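You operate a simulated robot arm through the tools that you are given. There is no shell and no other tool. Be economical: measure what you need, move in short steps, check, and stop when the job is done.

Carry out the task below with a simulated two-armed robot. There is one attempt and no reset: what you move stays moved.

Task
Take the stopper off the midday sample tube and lay it down on the top of the parts bench.

The check looks at the end state, three seconds after you hand in, the way a careful person would. Anything else that was tipped, shoved, dropped, spilled or broken makes it a failure. Lids that push on must go on centred and level and be pressed home; caps that screw on are set level and turned clockwise until they are tight.

Robot
Two 7-joint arms with two-finger parallel grippers on one trunk, on a base that drives. Base frame: it is fixed to the floor where the robot stands at the start and does not move with it; the origin is under the middle of the robot, x ahead of it, y to its left, z up. Units: cm, rad, N and s.
The left shoulder is at the start at [7, 16.3, 117], the right one opposite. With the tool pointing down near the work surface each hand reaches from about 40 to 88 cm from the robot's upright axis, wherever it stands, measured 20 degrees to its own side. Payload 3.43 kg a hand.
The tool frame of a hand sits at the grasp point between the pads (the TCP): z along the fingers, y along the line on which they close. The tips reach 3.4 cm beyond it. The gripper opens to 12.8 cm. The fingers are 2.4 cm wide and 1.2 cm thick; the gripper's body (4.8 by 13 cm) begins 9.6 cm behind the TCP.
Orientation is that of the tool frame in the base frame, as a unit quaternion [x, y, z, w]. With the fingers straight down and closing along the base's y, the tool's x points along the base's -x, its y along +y and its z along -z.

Tools
- The arms move only by the tool nudge_tool. It takes "left_plan", "right_plan" or both (then of equal length, played together; a hand with none holds still); each is one flat list of numbers, 7 for each row, row after row: the shift along the tool's x, y, z in m, then the turn, a rotation vector about the tool's x, y, z in degrees, then the closure, from 0 (fully open) to 1 (shut). In form: [x, y, z, ax, ay, az, hand, x, y, z, ax, ay, az, hand, ...]. A call has 1 to 8 rows; each row shifts and turns the commanded pose from where the row before left it, along the tool's axes as they then stand. Rows are played at 5 a second. More than 5 cm and 0.15 rad between two rows, or a gripper value outside its range, and nothing of the call is played. Where a pose cannot be reached the arm comes as near as it can. A force on the tool above 40 N (or 10 N above the force at the start of the call, whichever is more), or a blocked arm, ends the call early, and 0.2 s more pass. Each finger travels about 15.3 cm/s and halts on what it meets, pressing with about 32 N; the grip force reading is that of the motor and also rises with nothing between the fingers. The clock runs only during rows and for 0.2 s after the last one: add rows that do not move to give the fingers time. The reply holds the time, the measured pose of the TCP, the force on the tool along the base axes, the opening and the grip force, in the units named above and with some noise, and new pictures: "show" is both (left out), scene, wrist or none (wrist: the cameras of the hands that moved).
- Cameras (640 x 400 px; columns grow to the right, rows downward): "scene" is now at [14.36, -2.8, 139.99]; the picture's right is [-0.20, -0.98, 0.00], its down [-0.58, 0.12, -0.81] and it looks along [0.79, -0.17, -0.59] (base axes); focal length 280 px, centre (320, 200). "left" rides on the left gripper at [7.6, 1.1, -16] in its tool frame; the picture's right is [-0.15, 0.99, 0.00], its down [-0.88, -0.13, -0.46] and it looks along [-0.45, -0.07, 0.89] (tool axes); focal length 234 px, centre (320, 200). "right" rides on the right gripper at [7.6, -1.1, -16] in its tool frame; the picture's right is [0.15, 0.99, 0.00], its down [-0.88, 0.13, -0.46] and it looks along [-0.45, 0.07, 0.89] (tool axes); focal length 234 px, centre (320, 200). There is no depth. A picture from a camera that has moved, and an enlarged one, comes with that camera's place and axes in the base frame and with its lens. The place of the scene camera against the robot may be out by one fixed shift of up to 1.8 cm in any direction.
- lift_body(by): slides the trunk up (or, below 0, down) by that many cm; the arms and the scene camera ride with it, the base frame stays. It gives what a move gives, with no picture.
- drive_base(legs): drives the robot by 1 to 6 legs, each [ahead, left, turn to the left] in cm, cm and rad, along the robot's own axes; the way and the turn of a leg run together, so that a leg with both is an arc; at most 150 cm and 3.142 rad a leg. The arms and the cameras ride along, it lands a little off, and it stops where it bumps. It gives what a move gives, and a new picture of the scene camera.
- aim_head(pan, tilt): turns the head with the scene camera to pan (to the left, within 1.501 rad either way) and tilt (down, from -0.506 to 1.204), counted from straight ahead of the robot. It gives what a move gives, and a new picture of the scene camera.
- zoom(camera, box): a new picture of the part [left, top, right, bottom] of that camera's present view, enlarged. The clock stands still meanwhile.
- job_done(): hands the job in; it is judged then, once.

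Work in short steps. Places have to be worked out from the pictures, the camera data and where the tool is seen: move nearer, look again, correct. Check each grasp and each placing, and mend what went wrong. You have 120 turns and 170 pictures in all, those below and enlarged ones among them. Open the grippers and draw the arms clear of the work before you hand the job in, unless the task says otherwise; then end with one line.

The tools are called as name(argument=value, ...) on one line, values as JSON. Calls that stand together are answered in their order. nudge_tool: Moves the arms, as the interface text tells. Its arguments: {"type":"object","properties":{"left_plan":{"type":"array","items":{"type":"number"}},"right_plan":{"type":"array","items":{"type":"number"}},"show":{"type":"string","enum":["both","scene","wrist","none"]}},"required":[]} The other tools are called the same way: lift_body (by) slides the trunk up or down; drive_base (legs) drives the base; aim_head (pan, tilt) turns the head that bears the scene camera; zoom (camera, box) takes an enlarged picture of a part of a camera's view; job_done () hands the job in.

At the start:

```text
t: 0.0
left_ee_pos: [51.12, 10.32, 121.5]
left_tool_rot: [0.0, 1.0, 0.001, 0.0]
left_ft_force: [-0.8, -0.1, 0.3]
left_finger_gap: 12.81
left_gripper_force: 0.1
right_ee_pos: [50.51, -42.64, 117.15]
right_tool_rot: [0.0, 1.0, 0.0, 0.0]
right_ft_force: [0.2, 0.2, -0.6]
right_finger_gap: 12.81
right_gripper_force: 0.1
trunk travel left (down, up): [-65.0, 29.0]
robot x, y, heading: [0.3, 0.09, -0.001]
head pan, tilt: [-0.206, 0.63]
```

scene: 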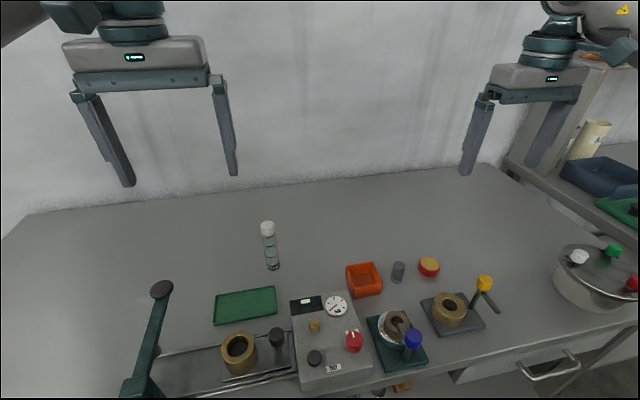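
right: 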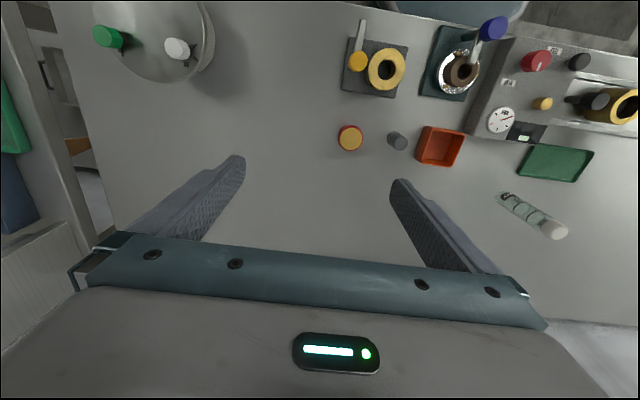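
left: 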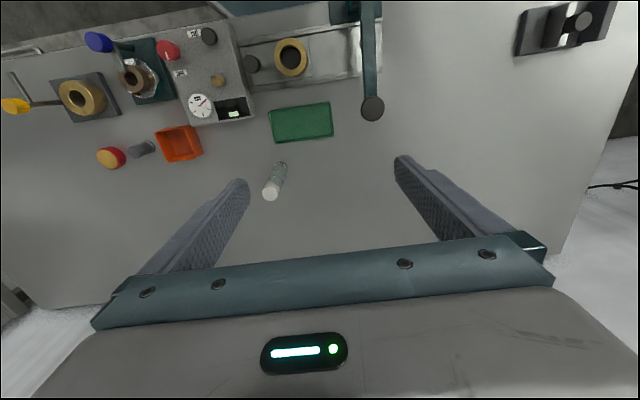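

I see one tube with a white stopper on the bench, and other furniture to the right. First I look closer at the tube and the surroundings for labels.

zoom(camera="scene", box=[220, 200, 320, 290])

zoom(camera="scene", box=[500, 60, 640, 220])

aim_head(pan=-1.2, tilt=0.5)

aim_head(pan=1.2, tilt=0.5)

```text
4.44 times, centred on (270, 245) of scene
camera zoom: at [14.36, -2.8, 139.99], right [-0.2, -0.98, 0.0], down [-0.58, 0.12, -0.81], along [0.79, -0.17, -0.59], focal length 1243 px, centre (542, 0)
```

zoom: 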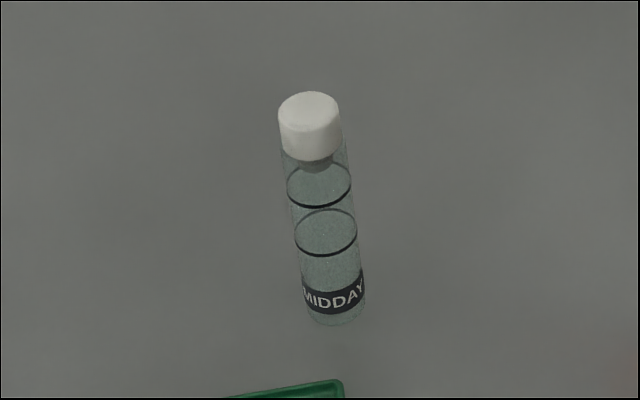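

```text
2.50 times, centred on (570, 140) of scene
camera zoom: at [14.36, -2.8, 139.99], right [-0.2, -0.98, 0.0], down [-0.58, 0.12, -0.81], along [0.79, -0.17, -0.59], focal length 699 px, centre (-305, 350)
```

zoom: 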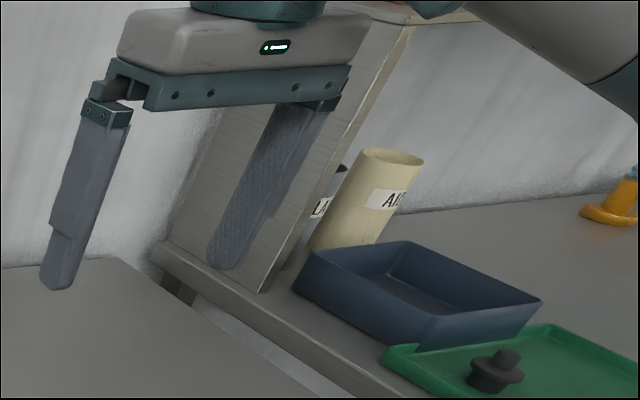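

```text
t: 1.3
left_ee_pos: [51.09, 10.3, 121.54]
left_tool_rot: [0.001, 1.0, 0.0, 0.0]
left_ft_force: [-0.6, -0.1, -1.1]
left_finger_gap: 12.8
left_gripper_force: 0.0
right_ee_pos: [50.48, -42.72, 117.12]
right_tool_rot: [0.001, 1.0, 0.0, 0.0]
right_ft_force: [-0.7, 0.2, -0.8]
right_finger_gap: 12.82
right_gripper_force: 0.0
trunk travel left (down, up): [-65.0, 29.0]
robot x, y, heading: [-0.14, 0.26, 0.003]
head pan, tilt: [-1.201, 0.499]
camera scene: at [9.1, -9.49, 141.17], right [-0.93, -0.36, 0.0], down [-0.17, 0.45, -0.88], along [0.32, -0.82, -0.48], focal length 280 px, centre (320, 200)
```

scene: 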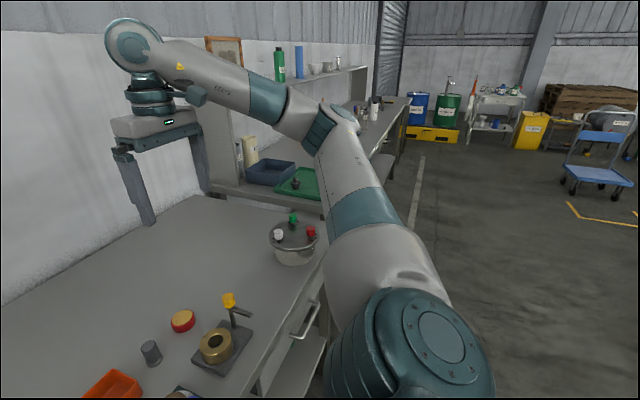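

```text
t: 3.5
left_ee_pos: [51.15, 10.34, 121.63]
left_tool_rot: [0.0, 1.0, 0.0, 0.0]
left_ft_force: [0.0, 0.1, -0.4]
left_finger_gap: 12.81
left_gripper_force: 0.0
right_ee_pos: [50.57, -42.69, 117.13]
right_tool_rot: [0.0, 1.0, 0.0, 0.0]
right_ft_force: [-0.1, 0.4, -0.8]
right_finger_gap: 12.81
right_gripper_force: 0.1
trunk travel left (down, up): [-65.0, 29.0]
robot x, y, heading: [-0.07, -0.3, -0.001]
head pan, tilt: [1.201, 0.499]
camera scene: at [9.1, 7.47, 141.17], right [0.93, -0.36, 0.0], down [-0.17, -0.45, -0.88], along [0.32, 0.82, -0.48], focal length 280 px, centre (320, 200)
```

scene: 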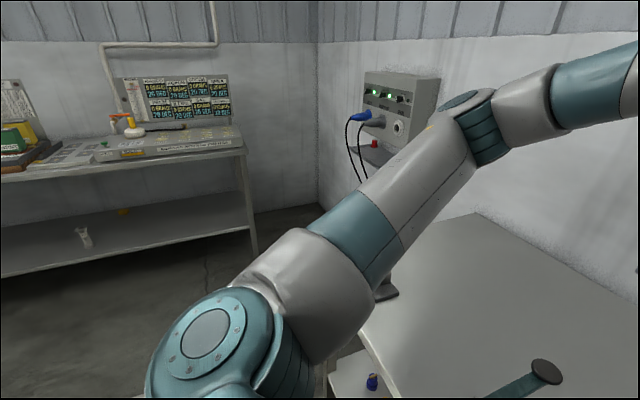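

There are several benches; I zoom to find which is the "parts bench".

zoom(camera="scene", box=[0, 60, 260, 220])

zoom(camera="scene", box=[110, 70, 240, 165])

aim_head(pan=-1.5, tilt=0.3)

zoom(camera="scene", box=[0, 0, 320, 200])

```text
2.46 times, centred on (130, 140) of scene
camera zoom: at [9.1, 7.47, 141.17], right [0.93, -0.36, 0.0], down [-0.17, -0.45, -0.88], along [0.32, 0.82, -0.48], focal length 688 px, centre (788, 348)
```

zoom: 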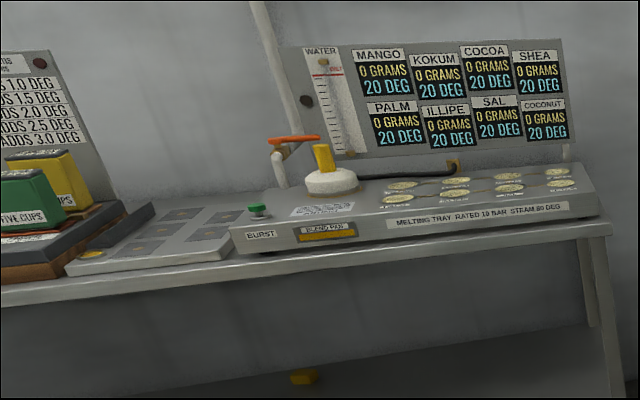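

```text
4.21 times, centred on (175, 118) of scene
camera zoom: at [9.1, 7.47, 141.17], right [0.93, -0.36, 0.0], down [-0.17, -0.45, -0.88], along [0.32, 0.82, -0.48], focal length 1178 px, centre (930, 547)
```

zoom: 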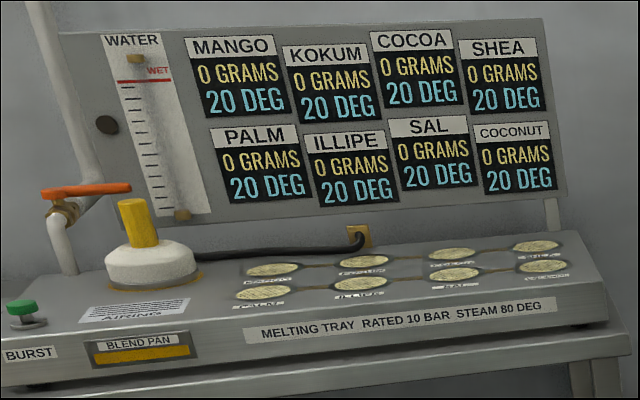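

```text
t: 5.9
left_ee_pos: [51.04, 10.3, 121.5]
left_tool_rot: [-0.001, 1.0, 0.001, 0.001]
left_ft_force: [-0.4, 1.2, -0.6]
left_finger_gap: 12.82
left_gripper_force: 0.1
right_ee_pos: [50.5, -42.67, 117.1]
right_tool_rot: [-0.001, 1.0, 0.0, 0.001]
right_ft_force: [-0.5, 0.3, -0.3]
right_finger_gap: 12.78
right_gripper_force: 0.0
trunk travel left (down, up): [-65.0, 29.0]
robot x, y, heading: [0.02, -0.2, 0.007]
head pan, tilt: [-1.499, 0.3]
camera scene: at [6.48, -10.32, 143.01], right [-1.0, -0.07, 0.0], down [-0.02, 0.29, -0.96], along [0.07, -0.95, -0.3], focal length 280 px, centre (320, 200)
```

scene: 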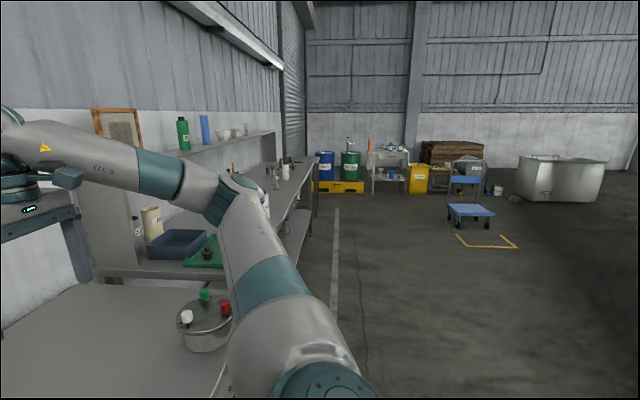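

```text
2.00 times, centred on (160, 100) of scene
camera zoom: at [6.48, -10.32, 143.01], right [-1.0, -0.07, 0.0], down [-0.02, 0.29, -0.96], along [0.07, -0.95, -0.3], focal length 559 px, centre (640, 400)
```

zoom: 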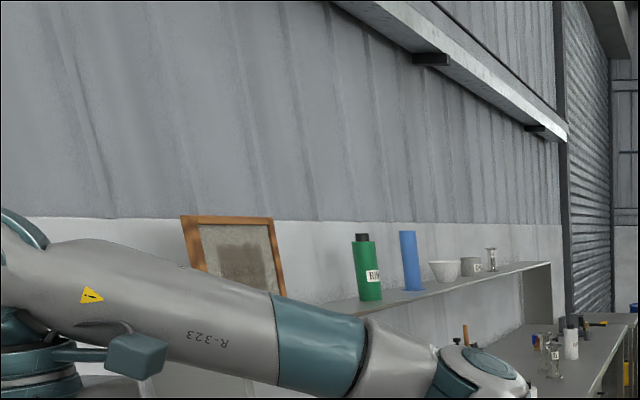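

No name is visible yet. I look down at this bench and at the framed board for labels.

aim_head(pan=-0.7, tilt=0.3)

aim_head(pan=0.3, tilt=1.0)

zoom(camera="left", box=[60, 0, 380, 200])

```text
t: 7.0
left_ee_pos: [51.18, 10.23, 121.49]
left_tool_rot: [0.0, 1.0, 0.0, 0.0]
left_ft_force: [-0.9, -0.9, 0.1]
left_finger_gap: 12.77
left_gripper_force: 0.1
right_ee_pos: [50.46, -42.6, 117.07]
right_tool_rot: [-0.001, 1.0, 0.0, 0.0]
right_ft_force: [-0.3, 0.1, -0.1]
right_finger_gap: 12.79
right_gripper_force: 0.0
trunk travel left (down, up): [-65.0, 29.0]
robot x, y, heading: [0.18, 0.04, 0.002]
head pan, tilt: [-0.7, 0.3]
camera scene: at [12.94, -7.03, 143.01], right [-0.64, -0.76, 0.0], down [-0.23, 0.19, -0.96], along [0.73, -0.62, -0.3], focal length 280 px, centre (320, 200)
```

scene: 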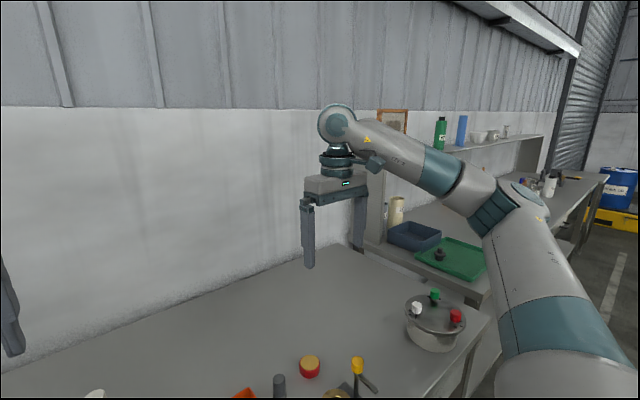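

```text
t: 8.3
left_ee_pos: [51.17, 10.24, 121.59]
left_tool_rot: [-0.001, 1.0, 0.0, 0.0]
left_ft_force: [0.6, -0.3, -0.3]
left_finger_gap: 12.8
left_gripper_force: 0.0
right_ee_pos: [50.59, -42.72, 117.06]
right_tool_rot: [0.0, 1.0, 0.0, 0.0]
right_ft_force: [0.5, -0.4, 0.2]
right_finger_gap: 12.82
right_gripper_force: 0.1
trunk travel left (down, up): [-65.0, 29.0]
robot x, y, heading: [-0.06, -0.06, 0.005]
head pan, tilt: [0.3, 1.0]
camera scene: at [12.46, 1.04, 137.06], right [0.29, -0.96, 0.0], down [-0.8, -0.25, -0.54], along [0.52, 0.16, -0.84], focal length 280 px, centre (320, 200)
```

scene: 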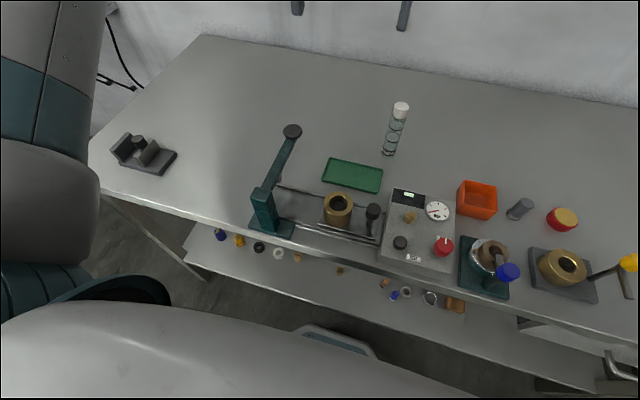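

```text
2.00 times, centred on (220, 100) of left
camera zoom: at [43.52, 11.5, 137.43], right [0.15, 0.99, 0.0], down [0.88, -0.13, 0.46], along [0.45, -0.07, -0.89], focal length 468 px, centre (520, 400)
```

zoom: 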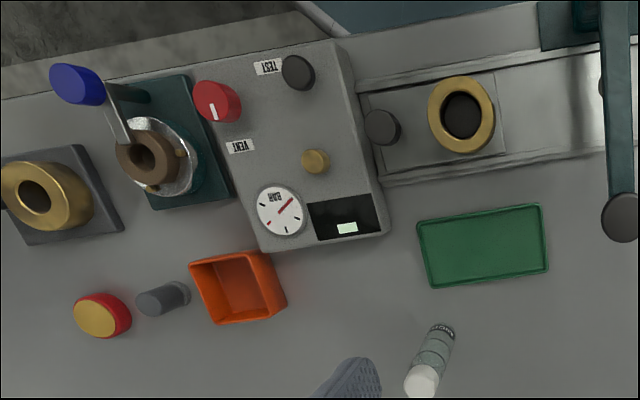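

Now a closer look at the bench to the right to see what it is.

aim_head(pan=-0.75, tilt=0.45)

zoom(camera="scene", box=[360, 20, 580, 220])

zoom(camera="scene", box=[360, 130, 520, 250])

```text
t: 9.6
left_ee_pos: [51.12, 10.3, 121.6]
left_tool_rot: [-0.001, 1.0, 0.0, 0.0]
left_ft_force: [0.4, 0.4, 0.5]
left_finger_gap: 12.8
left_gripper_force: 0.1
right_ee_pos: [50.57, -42.71, 116.96]
right_tool_rot: [0.0, 1.0, 0.0, 0.0]
right_ft_force: [0.4, 0.7, 0.6]
right_finger_gap: 12.8
right_gripper_force: 0.1
trunk travel left (down, up): [-65.0, 29.0]
robot x, y, heading: [-0.16, -0.11, 0.002]
head pan, tilt: [-0.75, 0.45]
camera scene: at [12.53, -7.27, 141.61], right [-0.68, -0.73, 0.0], down [-0.32, 0.3, -0.9], along [0.66, -0.61, -0.44], focal length 280 px, centre (320, 200)
```

scene: 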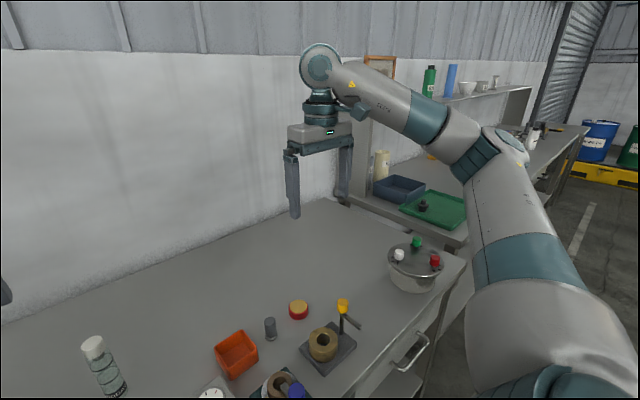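

```text
2.00 times, centred on (470, 120) of scene
camera zoom: at [12.53, -7.27, 141.61], right [-0.68, -0.73, 0.0], down [-0.32, 0.3, -0.9], along [0.66, -0.61, -0.44], focal length 559 px, centre (20, 360)
```

zoom: 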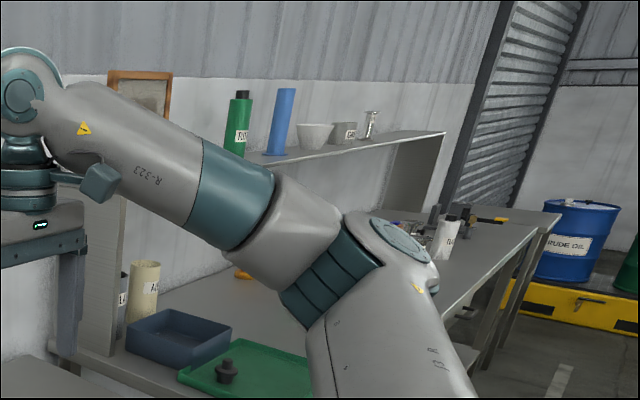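

```text
3.33 times, centred on (440, 190) of scene
camera zoom: at [12.53, -7.27, 141.61], right [-0.68, -0.73, 0.0], down [-0.32, 0.3, -0.9], along [0.66, -0.61, -0.44], focal length 932 px, centre (-80, 233)
```

zoom: 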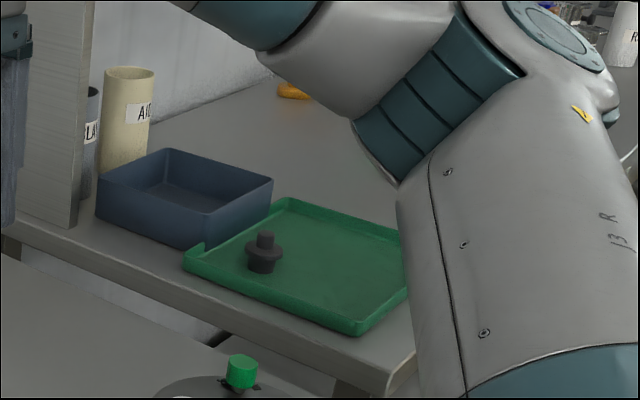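

I check the rest of the room (left and behind), backing off first so that arms stay clear.

drive_base(legs=[[-70, 0, 0]])

aim_head(pan=0, tilt=0.45)

aim_head(pan=1.5, tilt=0.35)

aim_head(pan=-0.9, tilt=0.35)

```text
t: 13.4
left_ee_pos: [-19.13, 10.32, 121.48]
left_tool_rot: [-0.001, 1.0, 0.001, 0.0]
left_ft_force: [-0.3, 0.7, -0.1]
left_finger_gap: 12.81
left_gripper_force: 0.0
right_ee_pos: [-19.62, -42.74, 117.04]
right_tool_rot: [0.0, 1.0, 0.0, 0.0]
right_ft_force: [0.2, -0.6, -0.1]
right_finger_gap: 12.81
right_gripper_force: 0.0
trunk travel left (down, up): [-65.0, 29.0]
robot x, y, heading: [-70.69, 0.08, 0.001]
head pan, tilt: [-0.75, 0.45]
camera scene: at [-57.74, -7.29, 141.61], right [-0.68, -0.73, 0.0], down [-0.32, 0.3, -0.9], along [0.66, -0.61, -0.44], focal length 280 px, centre (320, 200)
```

scene: 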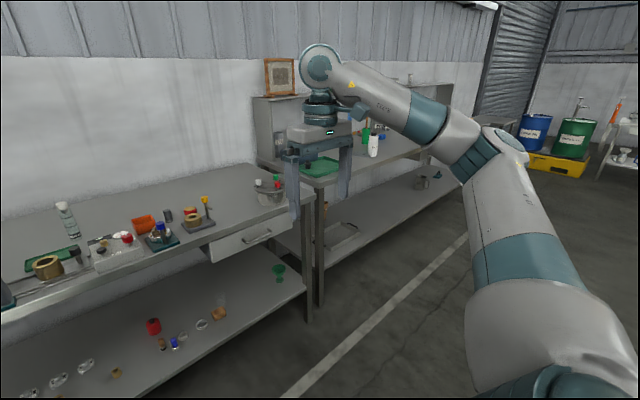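

```text
t: 14.5
left_ee_pos: [-19.16, 10.26, 121.48]
left_tool_rot: [-0.001, 1.0, 0.0, 0.0]
left_ft_force: [-0.2, -0.4, 1.0]
left_finger_gap: 12.81
left_gripper_force: 0.0
right_ee_pos: [-19.73, -42.7, 117.09]
right_tool_rot: [0.0, 1.0, 0.001, 0.0]
right_ft_force: [-0.4, 0.2, -0.1]
right_finger_gap: 12.79
right_gripper_force: 0.1
trunk travel left (down, up): [-65.0, 29.0]
robot x, y, heading: [-70.06, 0.04, -0.001]
head pan, tilt: [0.0, 0.45]
camera scene: at [-55.29, -1.03, 141.62], right [0.0, -1.0, 0.0], down [-0.44, 0.0, -0.9], along [0.9, 0.0, -0.44], focal length 280 px, centre (320, 200)
```

scene: 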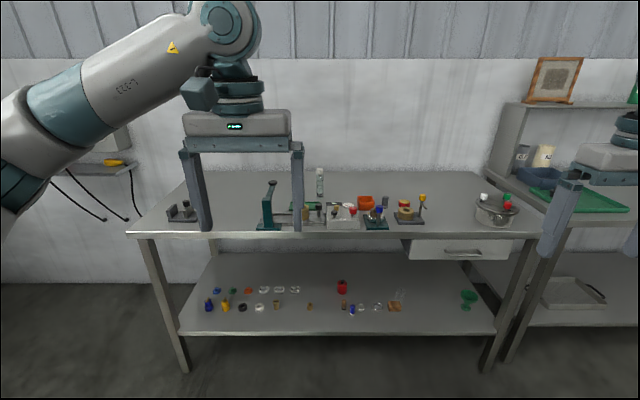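

```text
t: 16.1
left_ee_pos: [-19.24, 10.28, 121.59]
left_tool_rot: [-0.002, 1.0, 0.001, -0.001]
left_ft_force: [0.0, 0.5, 0.6]
left_finger_gap: 12.79
left_gripper_force: 0.1
right_ee_pos: [-19.68, -42.65, 117.08]
right_tool_rot: [-0.001, 1.0, 0.0, 0.0]
right_ft_force: [0.6, -0.6, -0.1]
right_finger_gap: 12.81
right_gripper_force: 0.0
trunk travel left (down, up): [-65.0, 29.0]
robot x, y, heading: [-70.19, 0.07, -0.003]
head pan, tilt: [1.499, 0.351]
camera scene: at [-63.8, 8.26, 142.54], right [1.0, -0.07, 0.0], down [-0.02, -0.34, -0.94], along [0.07, 0.94, -0.34], focal length 280 px, centre (320, 200)
```

scene: 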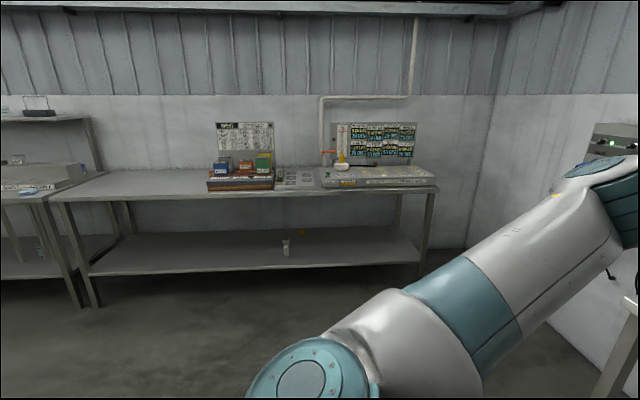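

```text
t: 18.3
left_ee_pos: [-19.06, 10.28, 121.55]
left_tool_rot: [-0.001, 1.0, 0.0, -0.001]
left_ft_force: [0.9, 0.0, 0.2]
left_finger_gap: 12.8
left_gripper_force: 0.2
right_ee_pos: [-19.76, -42.63, 117.04]
right_tool_rot: [0.0, 1.0, 0.0, 0.0]
right_ft_force: [0.4, 0.5, 1.0]
right_finger_gap: 12.79
right_gripper_force: 0.1
trunk travel left (down, up): [-65.0, 29.0]
robot x, y, heading: [-70.01, 0.32, 0.006]
head pan, tilt: [-0.901, 0.351]
camera scene: at [-58.68, -8.32, 142.54], right [-0.78, -0.62, 0.0], down [-0.21, 0.27, -0.94], along [0.58, -0.74, -0.34], focal length 280 px, centre (320, 200)
```

scene: 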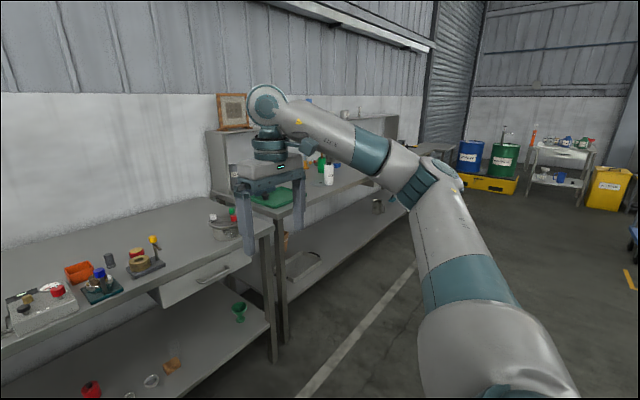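

The bench with the tube has loose parts on its shelf. I turn once to see what is behind.

drive_base(legs=[[-20, 0, 1.57]])

aim_head(pan=0.3, tilt=0.3)

aim_head(pan=1.5, tilt=0.25)

```text
t: 22.6
left_ee_pos: [-88.79, 43.28, 121.53]
left_tool_rot: [-0.678, 0.735, -0.001, 0.001]
left_ft_force: [-0.5, -0.1, 0.6]
left_finger_gap: 12.81
left_gripper_force: 0.2
right_ee_pos: [-36.1, 38.52, 117.07]
right_tool_rot: [-0.678, 0.735, 0.0, 0.0]
right_ft_force: [-0.2, -0.4, 0.4]
right_finger_gap: 12.83
right_gripper_force: 0.1
trunk travel left (down, up): [-65.0, 29.0]
robot x, y, heading: [-82.31, -8.71, 1.49]
head pan, tilt: [-0.901, 0.351]
stopped in leg 1: the robot was blocked; the commanded pose is now the measured one
camera scene: at [-73.67, 0.74, 142.54], right [0.56, -0.83, 0.0], down [-0.29, -0.19, -0.94], along [0.78, 0.52, -0.34], focal length 280 px, centre (320, 200)
```

scene: 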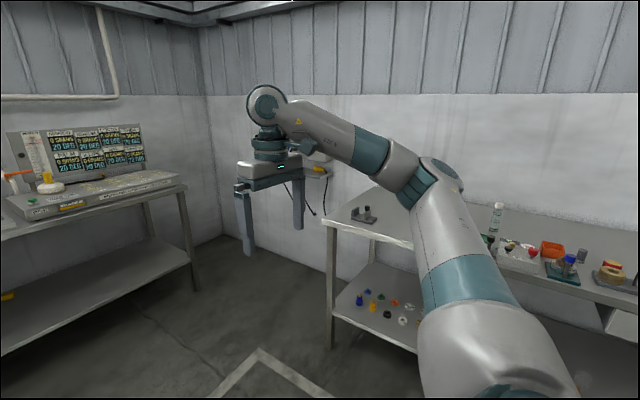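

```text
t: 24.0
left_ee_pos: [-88.82, 43.33, 121.69]
left_tool_rot: [-0.678, 0.735, 0.0, 0.0]
left_ft_force: [0.1, 0.1, 0.2]
left_finger_gap: 12.78
left_gripper_force: 0.0
right_ee_pos: [-36.0, 38.45, 117.25]
right_tool_rot: [-0.678, 0.735, 0.0, 0.0]
right_ft_force: [0.0, -0.7, 0.3]
right_finger_gap: 12.83
right_gripper_force: 0.1
trunk travel left (down, up): [-65.0, 29.0]
robot x, y, heading: [-82.33, -8.57, 1.493]
head pan, tilt: [0.3, 0.3]
camera scene: at [-83.44, 4.71, 143.01], right [0.98, 0.22, 0.0], down [0.06, -0.29, -0.96], along [-0.21, 0.93, -0.3], focal length 280 px, centre (320, 200)
```

scene: 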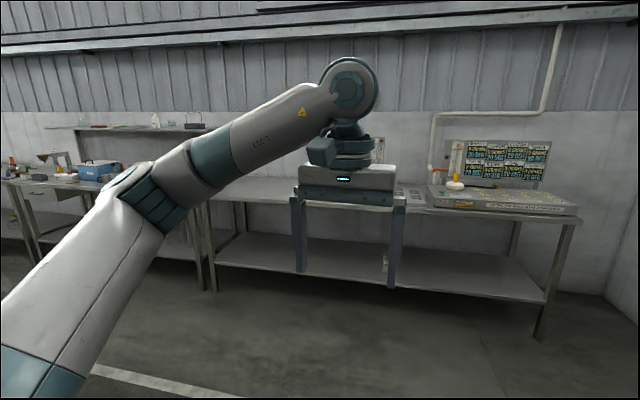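

```text
t: 25.4
left_ee_pos: [-88.8, 43.29, 121.6]
left_tool_rot: [-0.678, 0.735, 0.0, -0.001]
left_ft_force: [-0.2, -0.2, 0.0]
left_finger_gap: 12.81
left_gripper_force: 0.0
right_ee_pos: [-36.04, 38.53, 117.25]
right_tool_rot: [-0.679, 0.735, 0.0, 0.001]
right_ft_force: [-0.3, 0.1, -0.5]
right_finger_gap: 12.78
right_gripper_force: 0.1
trunk travel left (down, up): [-65.0, 29.0]
robot x, y, heading: [-82.45, -8.55, 1.495]
head pan, tilt: [1.499, 0.25]
camera scene: at [-90.65, -2.98, 143.48], right [0.15, 0.99, 0.0], down [0.24, -0.04, -0.97], along [-0.96, 0.15, -0.25], focal length 280 px, centre (320, 200)
```

scene: 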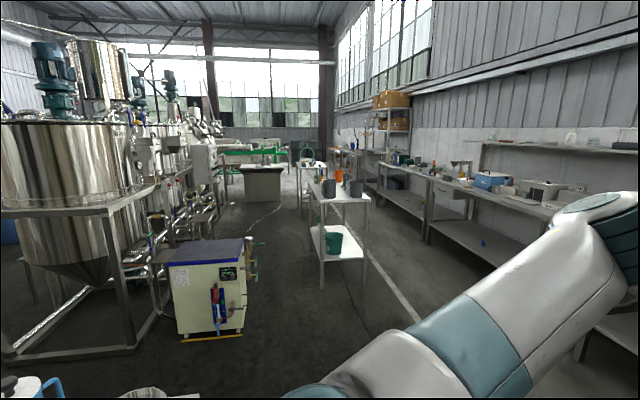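

The base was blocked by something behind; I check what is there.

aim_head(pan=1.5, tilt=0.9)

aim_head(pan=-1.5, tilt=0.7)

```text
t: 26.4
left_ee_pos: [-88.85, 43.33, 121.54]
left_tool_rot: [-0.678, 0.735, -0.001, 0.0]
left_ft_force: [-0.3, -0.6, -0.7]
left_finger_gap: 12.82
left_gripper_force: 0.1
right_ee_pos: [-36.12, 38.53, 117.09]
right_tool_rot: [-0.678, 0.735, 0.0, 0.0]
right_ft_force: [-0.2, 0.0, 0.0]
right_finger_gap: 12.81
right_gripper_force: 0.0
trunk travel left (down, up): [-65.0, 29.0]
robot x, y, heading: [-82.47, -8.6, 1.49]
head pan, tilt: [1.499, 0.901]
camera scene: at [-88.89, -3.26, 137.79], right [0.15, 0.99, 0.0], down [0.77, -0.12, -0.62], along [-0.61, 0.09, -0.78], focal length 280 px, centre (320, 200)
```

scene: 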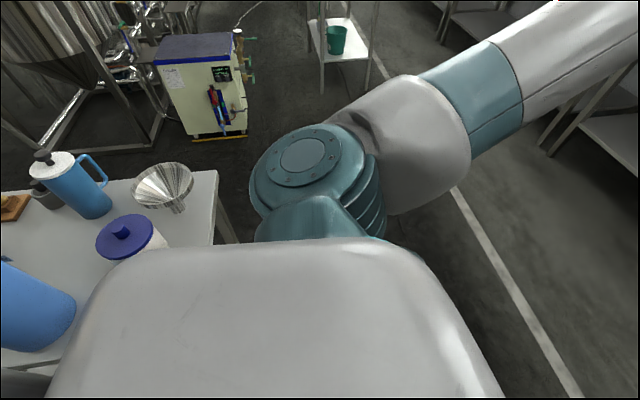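

```text
t: 29.0
left_ee_pos: [-88.77, 43.37, 121.57]
left_tool_rot: [-0.679, 0.734, 0.0, 0.0]
left_ft_force: [-0.3, -0.5, 0.3]
left_finger_gap: 12.81
left_gripper_force: 0.1
right_ee_pos: [-35.96, 38.55, 117.21]
right_tool_rot: [-0.678, 0.735, 0.0, 0.0]
right_ft_force: [0.3, 0.2, -0.6]
right_finger_gap: 12.78
right_gripper_force: 0.1
trunk travel left (down, up): [-65.0, 29.0]
robot x, y, heading: [-82.48, -7.93, 1.489]
head pan, tilt: [-1.499, 0.7]
camera scene: at [-72.92, -4.48, 139.4], right [-0.01, -1.0, 0.0], down [-0.64, 0.01, -0.76], along [0.76, -0.01, -0.64], focal length 280 px, centre (320, 200)
```

scene: 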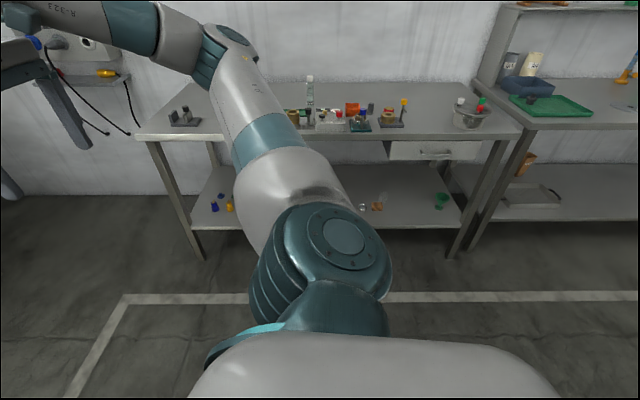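

The base touched only a table edge, and everything on it stands upright. I go back away from it: sideways toward the bench first, then turn and return.

drive_base(legs=[[0, -25, 0], [0, 0, -1.49]])

aim_head(pan=0.2, tilt=0.6)

```text
t: 34.5
left_ee_pos: [-6.77, -0.08, 121.6]
left_tool_rot: [-0.002, 1.0, 0.0, 0.0]
left_ft_force: [-0.2, -0.3, -0.6]
left_finger_gap: 12.81
left_gripper_force: 0.1
right_ee_pos: [-7.2, -53.0, 117.16]
right_tool_rot: [-0.001, 1.0, 0.0, 0.0]
right_ft_force: [-0.2, -0.1, 0.8]
right_finger_gap: 12.81
right_gripper_force: 0.2
trunk travel left (down, up): [-65.0, 29.0]
robot x, y, heading: [-58.15, -10.42, -0.0]
head pan, tilt: [-1.499, 0.7]
camera scene: at [-51.42, -19.89, 139.4], right [-1.0, -0.07, 0.0], down [-0.05, 0.64, -0.76], along [0.06, -0.76, -0.64], focal length 280 px, centre (320, 200)
```

scene: 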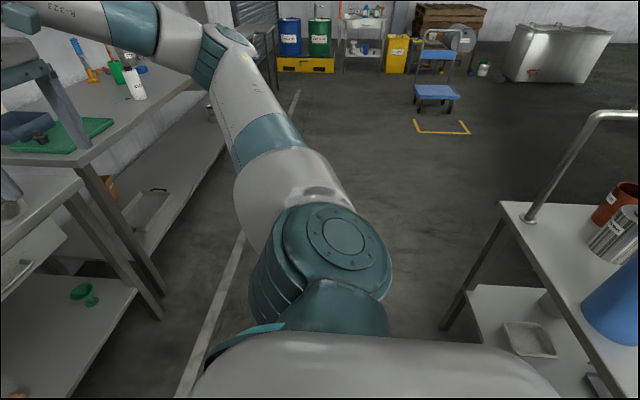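

```text
t: 36.2
left_ee_pos: [-6.76, -0.08, 121.61]
left_tool_rot: [-0.002, 1.0, 0.0, 0.001]
left_ft_force: [0.5, -0.2, -0.4]
left_finger_gap: 12.81
left_gripper_force: 0.0
right_ee_pos: [-7.29, -53.03, 117.09]
right_tool_rot: [-0.002, 1.0, 0.0, 0.0]
right_ft_force: [0.0, 1.2, 0.0]
right_finger_gap: 12.81
right_gripper_force: 0.1
trunk travel left (down, up): [-65.0, 29.0]
robot x, y, heading: [-57.89, -10.5, 0.002]
head pan, tilt: [0.201, 0.6]
camera scene: at [-43.38, -9.64, 140.26], right [0.2, -0.98, 0.0], down [-0.55, -0.11, -0.82], along [0.81, 0.17, -0.57], focal length 280 px, centre (320, 200)
```

scene: 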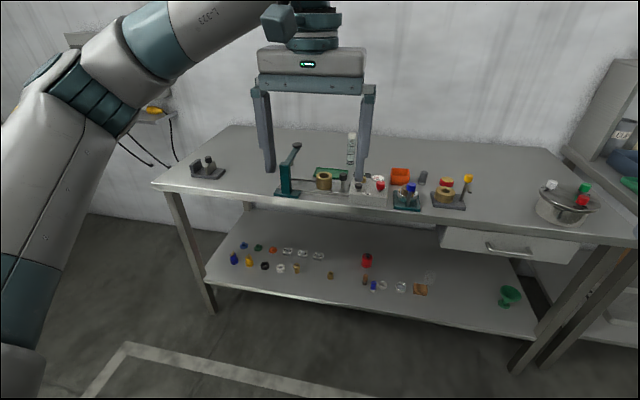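

Everything is unchanged. I treat the bench with the tube and its loose parts as the parts bench, and drive back to the start place.

drive_base(legs=[[57.5, 10.4, 0]])

aim_head(pan=0.0, tilt=0.7)

zoom(camera="left", box=[200, 100, 360, 220])

```text
t: 39.5
left_ee_pos: [50.96, 10.87, 121.57]
left_tool_rot: [-0.003, 1.0, 0.001, 0.001]
left_ft_force: [0.2, 0.1, -0.2]
left_finger_gap: 12.79
left_gripper_force: 0.0
right_ee_pos: [50.87, -41.99, 117.16]
right_tool_rot: [-0.002, 1.0, 0.0, 0.0]
right_ft_force: [0.1, -0.4, -0.1]
right_finger_gap: 12.82
right_gripper_force: 0.1
trunk travel left (down, up): [-65.0, 29.0]
robot x, y, heading: [0.08, 0.47, 0.01]
head pan, tilt: [0.201, 0.6]
camera scene: at [14.53, 1.15, 140.26], right [0.21, -0.98, 0.0], down [-0.55, -0.12, -0.83], along [0.81, 0.17, -0.57], focal length 280 px, centre (320, 200)
```

scene: 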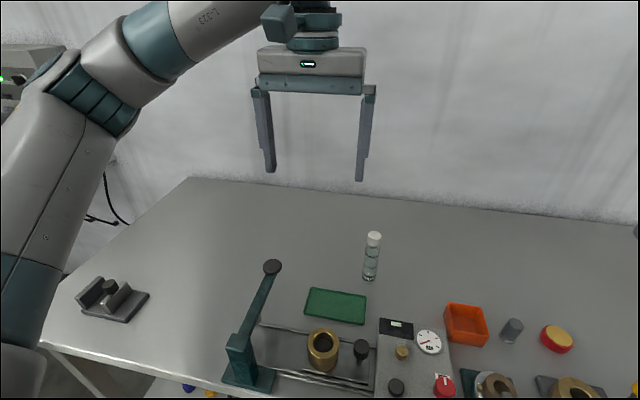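

```text
t: 40.2
left_ee_pos: [51.12, 11.02, 121.63]
left_tool_rot: [-0.003, 1.0, 0.0, 0.0]
left_ft_force: [-0.6, -1.1, -0.6]
left_finger_gap: 12.8
left_gripper_force: 0.1
right_ee_pos: [50.89, -42.05, 117.13]
right_tool_rot: [-0.003, 1.0, -0.001, 0.0]
right_ft_force: [0.3, -0.5, -0.3]
right_finger_gap: 12.78
right_gripper_force: 0.0
trunk travel left (down, up): [-65.0, 29.0]
robot x, y, heading: [0.15, 0.34, 0.008]
head pan, tilt: [0.0, 0.7]
camera scene: at [14.41, -0.6, 139.4], right [0.01, -1.0, 0.0], down [-0.64, 0.0, -0.76], along [0.76, 0.01, -0.64], focal length 280 px, centre (320, 200)
```

scene: 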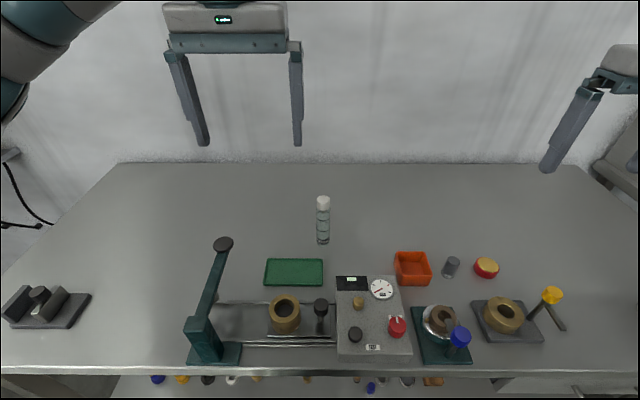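

```text
3.33 times, centred on (280, 160) of left
camera zoom: at [43.56, 12.09, 137.44], right [0.14, 0.99, 0.0], down [0.88, -0.12, 0.46], along [0.45, -0.06, -0.89], focal length 781 px, centre (453, 333)
```

zoom: 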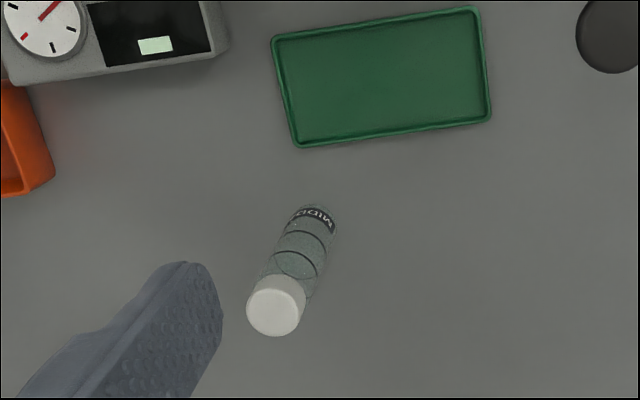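

The tube stands at about (60.2, 0.3), cap top near z 98–100, about 3.2 cm wide. Plan: left hand, tilted 35° forward, holds the tube body; right hand pulls the stopper up. I tilt the left hand and line it up on y.

nudge_tool(left_plan=[0, -0.0215, 0, 0, -7, 0, 0.3, 0, -0.0215, 0, 0, -7, 0, 0.3, 0, -0.0215, 0, 0, -7, 0, 0.3, 0, -0.0215, 0, 0, -7, 0, 0.3, 0, -0.0215, 0, 0, -7, 0, 0.3], show="both")

```text
t: 41.5
left_ee_pos: [51.22, -0.01, 121.59]
left_tool_rot: [-0.003, 0.953, 0.001, 0.302]
left_ft_force: [-0.5, -0.8, 0.6]
left_finger_gap: 8.94
left_gripper_force: 0.1
right_ee_pos: [50.8, -42.01, 117.11]
right_tool_rot: [-0.003, 1.0, 0.0, 0.0]
right_ft_force: [0.4, -0.3, 1.1]
right_finger_gap: 12.79
right_gripper_force: 0.1
trunk travel left (down, up): [-65.0, 29.0]
robot x, y, heading: [0.28, 0.22, 0.006]
head pan, tilt: [0.0, 0.7]
camera scene: at [14.34, -0.73, 139.4], right [0.01, -1.0, 0.0], down [-0.64, 0.0, -0.77], along [0.77, 0.01, -0.64], focal length 280 px, centre (320, 200)
camera left: at [35.83, 1.15, 130.23], right [0.11, 0.99, 0.08], down [0.46, -0.13, 0.88], along [0.88, -0.06, -0.47], focal length 234 px, centre (320, 200)
```

scene: 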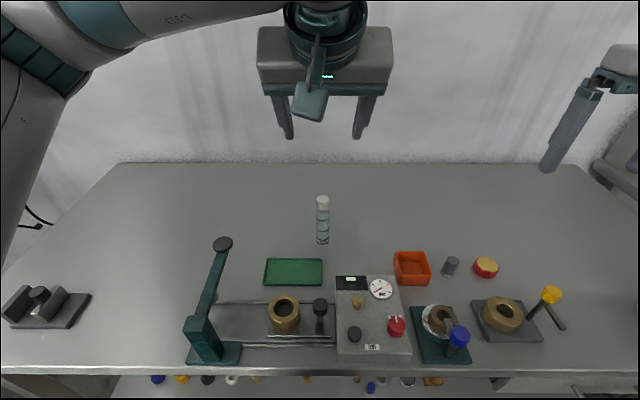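
left: 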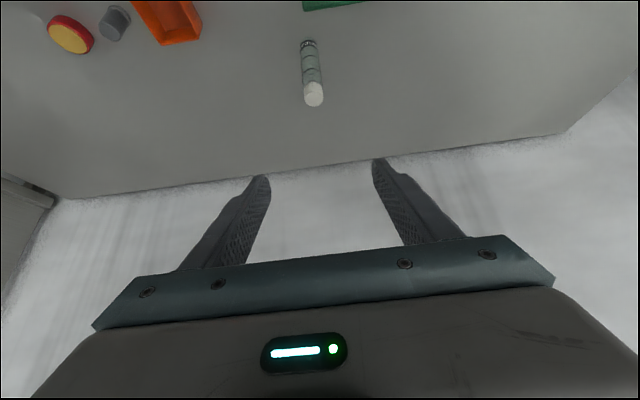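

Tube is now judged at (60.0, 0.15), cap top z≈99. I lower the left hand vertically by 18 cm to stand in front of the tube on the approach line.

nudge_tool(left_plan=[0.0258, 0, 0.0369, 0, 0, 0, 0.4, 0.0258, 0, 0.0369, 0, 0, 0, 0.4, 0.0258, 0, 0.0369, 0, 0, 0, 0.4, 0.0258, 0, 0.0369, 0, 0, 0, 0.4, 0, 0, 0, 0, 0, 0, 0.4])

```text
t: 42.6
left_ee_pos: [51.11, 0.1, 103.44]
left_tool_rot: [-0.002, 0.954, 0.0, 0.301]
left_ft_force: [-0.2, 0.4, 0.6]
left_finger_gap: 7.68
left_gripper_force: 0.0
right_ee_pos: [50.82, -42.11, 117.27]
right_tool_rot: [-0.004, 1.0, 0.001, 0.0]
right_ft_force: [-0.6, 0.3, 0.0]
right_finger_gap: 12.79
right_gripper_force: 0.0
trunk travel left (down, up): [-65.0, 29.0]
robot x, y, heading: [0.17, 0.17, 0.011]
head pan, tilt: [0.0, 0.7]
camera scene: at [14.32, -0.62, 139.41], right [0.01, -1.0, 0.0], down [-0.64, 0.0, -0.77], along [0.77, 0.0, -0.64], focal length 280 px, centre (320, 200)
camera left: at [35.74, 1.2, 112.18], right [0.11, 0.99, 0.08], down [0.46, -0.13, 0.88], along [0.88, -0.06, -0.47], focal length 234 px, centre (320, 200)
```

scene: 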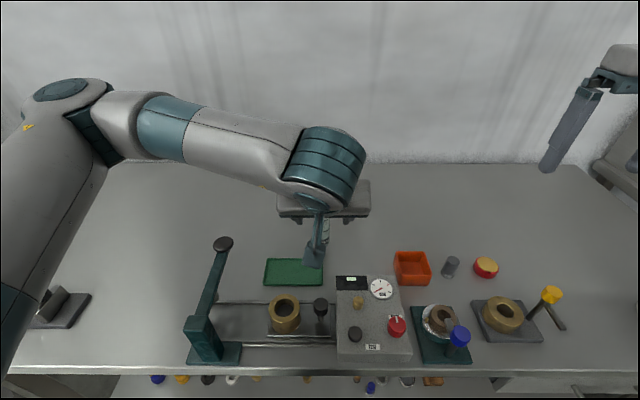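
left: 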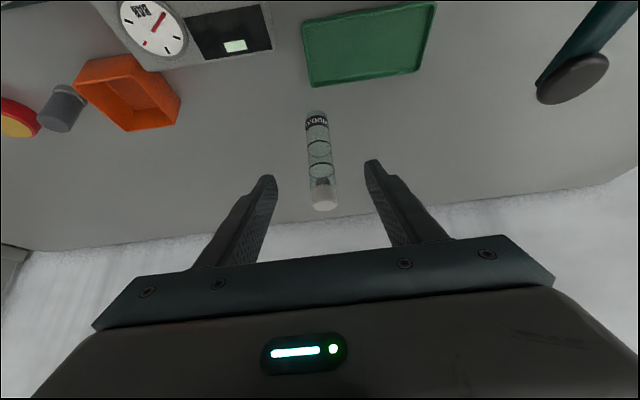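

Tube at (59.8, 0.1), hand centred on it. I advance 14.6 cm along the fingers, open around the tube.

nudge_tool(left_plan=[0, 0, 0.04, 0, 0, 0, 0.4, 0, 0, 0.04, 0, 0, 0, 0.4, 0, 0, 0.035, 0, 0, 0, 0.4, 0, 0, 0.03, 0, 0, 0, 0.4, 0, 0, 0, 0, 0, 0, 0.4])

```text
t: 43.9
left_ee_pos: [59.43, 0.11, 91.68]
left_tool_rot: [-0.002, 0.954, 0.0, 0.3]
left_ft_force: [-0.5, -0.7, -0.6]
left_finger_gap: 7.69
left_gripper_force: 0.1
right_ee_pos: [50.95, -42.09, 117.12]
right_tool_rot: [-0.003, 1.0, 0.001, 0.001]
right_ft_force: [-0.7, -0.1, -0.1]
right_finger_gap: 12.79
right_gripper_force: 0.0
trunk travel left (down, up): [-65.0, 29.0]
robot x, y, heading: [0.26, 0.26, 0.006]
head pan, tilt: [0.0, 0.7]
camera scene: at [14.33, -0.63, 139.41], right [0.01, -1.0, 0.0], down [-0.64, 0.0, -0.77], along [0.77, 0.0, -0.64], focal length 280 px, centre (320, 200)
camera left: at [44.01, 1.33, 100.31], right [0.11, 0.99, 0.08], down [0.46, -0.13, 0.88], along [0.88, -0.06, -0.47], focal length 234 px, centre (320, 200)
```

scene: 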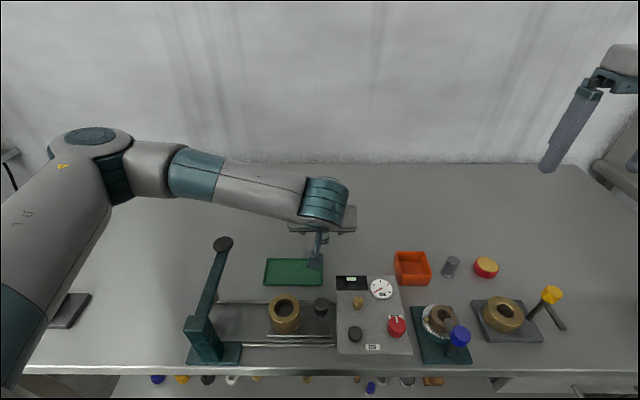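
left: 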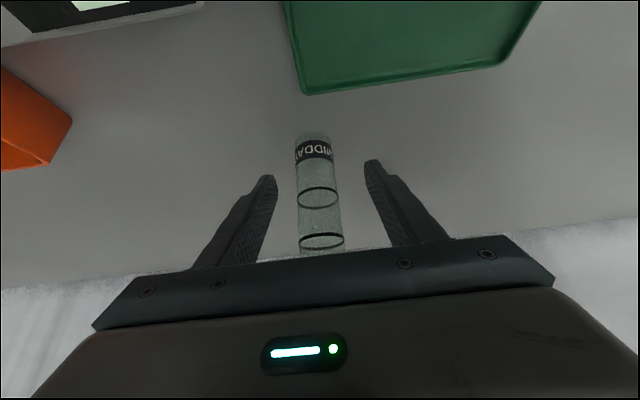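

The tube sits between the pads, about 0.15 cm toward -y of the centre. I correct and close gradually.

nudge_tool(left_plan=[0, -0.0015, 0, 0, 0, 0, 0.5, 0, 0, 0, 0, 0, 0, 0.6, 0, 0, 0, 0, 0, 0, 0.66, 0, 0, 0, 0, 0, 0, 0.7, 0, 0, 0, 0, 0, 0, 0.73, 0, 0, 0, 0, 0, 0, 0.76, 0, 0, 0, 0, 0, 0, 0.8, 0, 0, 0, 0, 0, 0, 0.85], show="wrist")

```text
t: 45.6
left_ee_pos: [59.48, 0.06, 91.7]
left_tool_rot: [-0.004, 0.954, 0.001, 0.301]
left_ft_force: [-0.6, -0.4, -0.1]
left_finger_gap: 3.04
left_gripper_force: 32.1
right_ee_pos: [50.89, -42.04, 117.16]
right_tool_rot: [-0.003, 1.0, 0.0, 0.0]
right_ft_force: [0.3, -0.2, -0.8]
right_finger_gap: 12.77
right_gripper_force: 0.1
trunk travel left (down, up): [-65.0, 29.0]
robot x, y, heading: [0.2, 0.07, 0.005]
head pan, tilt: [0.0, 0.7]
camera left: at [44.07, 1.18, 100.3], right [0.11, 0.99, 0.08], down [0.46, -0.13, 0.88], along [0.88, -0.06, -0.47], focal length 234 px, centre (320, 200)
```

left: 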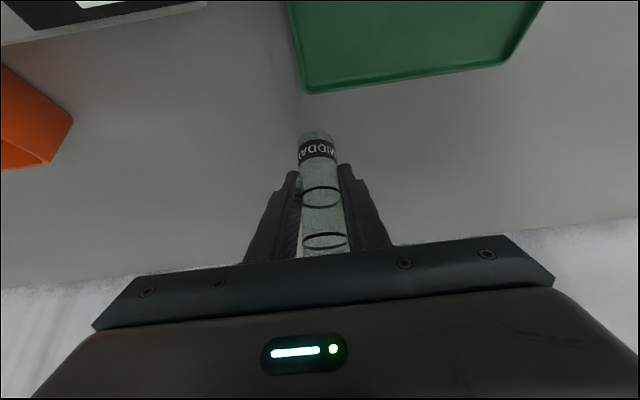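

The tube is gripped (3.04 cm). Now I bring the right hand over at height, tilted 15° so its camera clears the left wrist, stopping at y≈-12 to look.

nudge_tool(right_plan=[0, 0.045, 0, 0, 7.5, 0, 0.4, 0, 0.045, 0, 0, 7.5, 0, 0.4, -0.017, 0.0425, -0.0046, 0, 0, 0, 0.4, -0.017, 0.0425, -0.0046, 0, 0, 0, 0.4, -0.017, 0.0425, -0.0046, 0, 0, 0, 0.4, -0.017, 0.0425, -0.0046, 0, 0, 0, 0.4, -0.017, 0.0425, -0.0046, 0, 0, 0, 0.4, 0, 0, 0, 0, 0, 0, 0.4])

```text
t: 47.5
left_ee_pos: [59.39, 0.02, 91.69]
left_tool_rot: [-0.003, 0.954, 0.001, 0.301]
left_ft_force: [-0.4, -1.3, -0.2]
left_finger_gap: 3.03
left_gripper_force: 32.0
right_ee_pos: [59.55, -11.85, 117.24]
right_tool_rot: [-0.003, 0.991, 0.001, -0.13]
right_ft_force: [-0.2, -0.8, -0.2]
right_finger_gap: 7.7
right_gripper_force: 0.1
trunk travel left (down, up): [-65.0, 29.0]
robot x, y, heading: [0.52, 0.12, 0.008]
head pan, tilt: [0.0, 0.7]
camera scene: at [14.35, -0.77, 139.4], right [0.01, -1.0, 0.0], down [-0.64, 0.0, -0.76], along [0.76, 0.01, -0.64], focal length 280 px, centre (320, 200)
camera right: at [56.39, -12.97, 134.49], right [-0.15, 0.99, 0.04], down [0.97, 0.13, 0.21], along [0.2, 0.07, -0.98], focal length 234 px, centre (320, 200)
```

scene: 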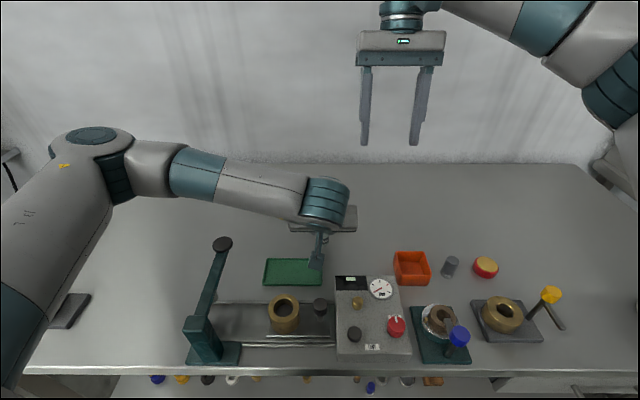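
right: 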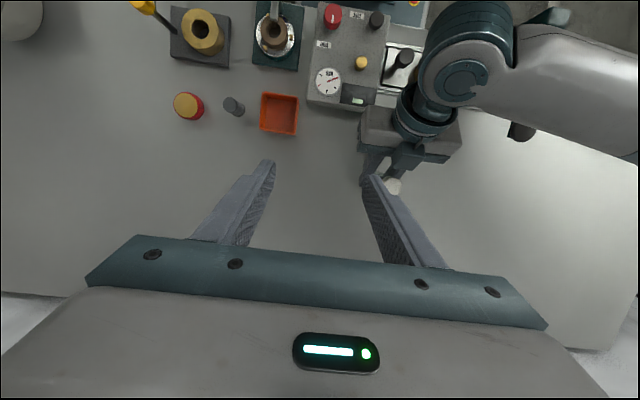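

The cap is seen at about (60, 0.3). I shift 11.9 cm to stand above it and look.

nudge_tool(right_plan=[0, 0.04, 0, 0, 0, 0, 0.4, 0, 0.04, 0, 0, 0, 0, 0.4, 0, 0.039, 0, 0, 0, 0, 0.4, 0, 0, 0, 0, 0, 0, 0.4])

zoom(camera="right", box=[240, 120, 400, 220])

```text
t: 48.5
left_ee_pos: [59.57, -0.04, 91.61]
left_tool_rot: [-0.003, 0.954, 0.001, 0.301]
left_ft_force: [1.1, 0.6, -0.3]
left_finger_gap: 3.03
left_gripper_force: 32.2
right_ee_pos: [59.43, 0.18, 117.01]
right_tool_rot: [-0.003, 0.991, 0.001, -0.131]
right_ft_force: [-0.1, -0.2, 0.0]
right_finger_gap: 7.7
right_gripper_force: 0.1
trunk travel left (down, up): [-65.0, 29.0]
robot x, y, heading: [0.59, 0.52, 0.002]
head pan, tilt: [0.0, 0.7]
camera scene: at [14.39, -0.72, 139.4], right [0.01, -1.0, 0.0], down [-0.64, 0.0, -0.76], along [0.76, 0.01, -0.64], focal length 280 px, centre (320, 200)
camera right: at [56.27, -0.97, 134.41], right [-0.15, 0.99, 0.04], down [0.97, 0.13, 0.21], along [0.2, 0.07, -0.98], focal length 234 px, centre (320, 200)
```

scene: 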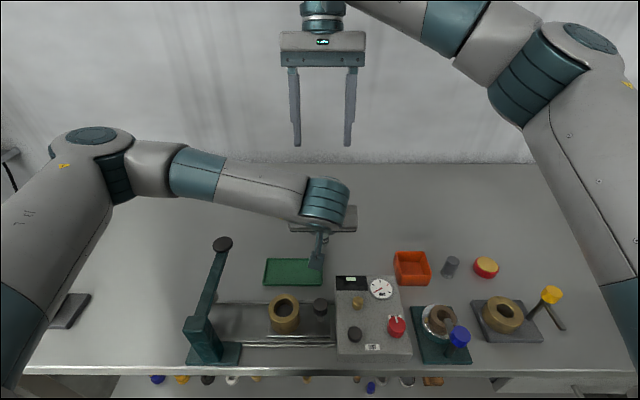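
right: 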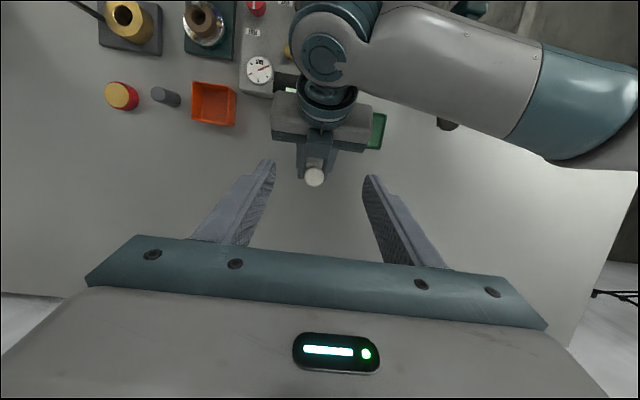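

```text
4.00 times, centred on (320, 170) of right
camera zoom: at [56.27, -0.97, 134.41], right [-0.15, 0.99, 0.04], down [0.97, 0.13, 0.21], along [0.2, 0.07, -0.98], focal length 937 px, centre (320, 320)
```

zoom: 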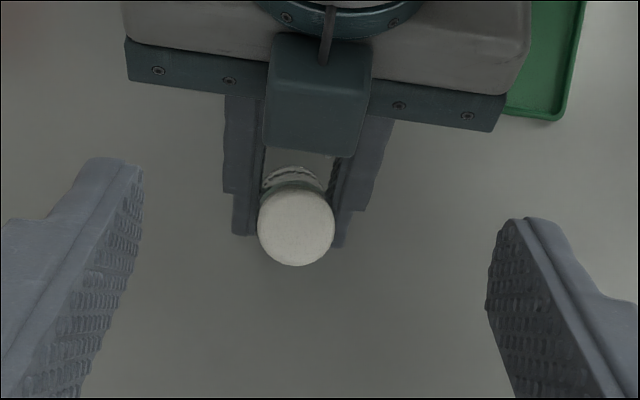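

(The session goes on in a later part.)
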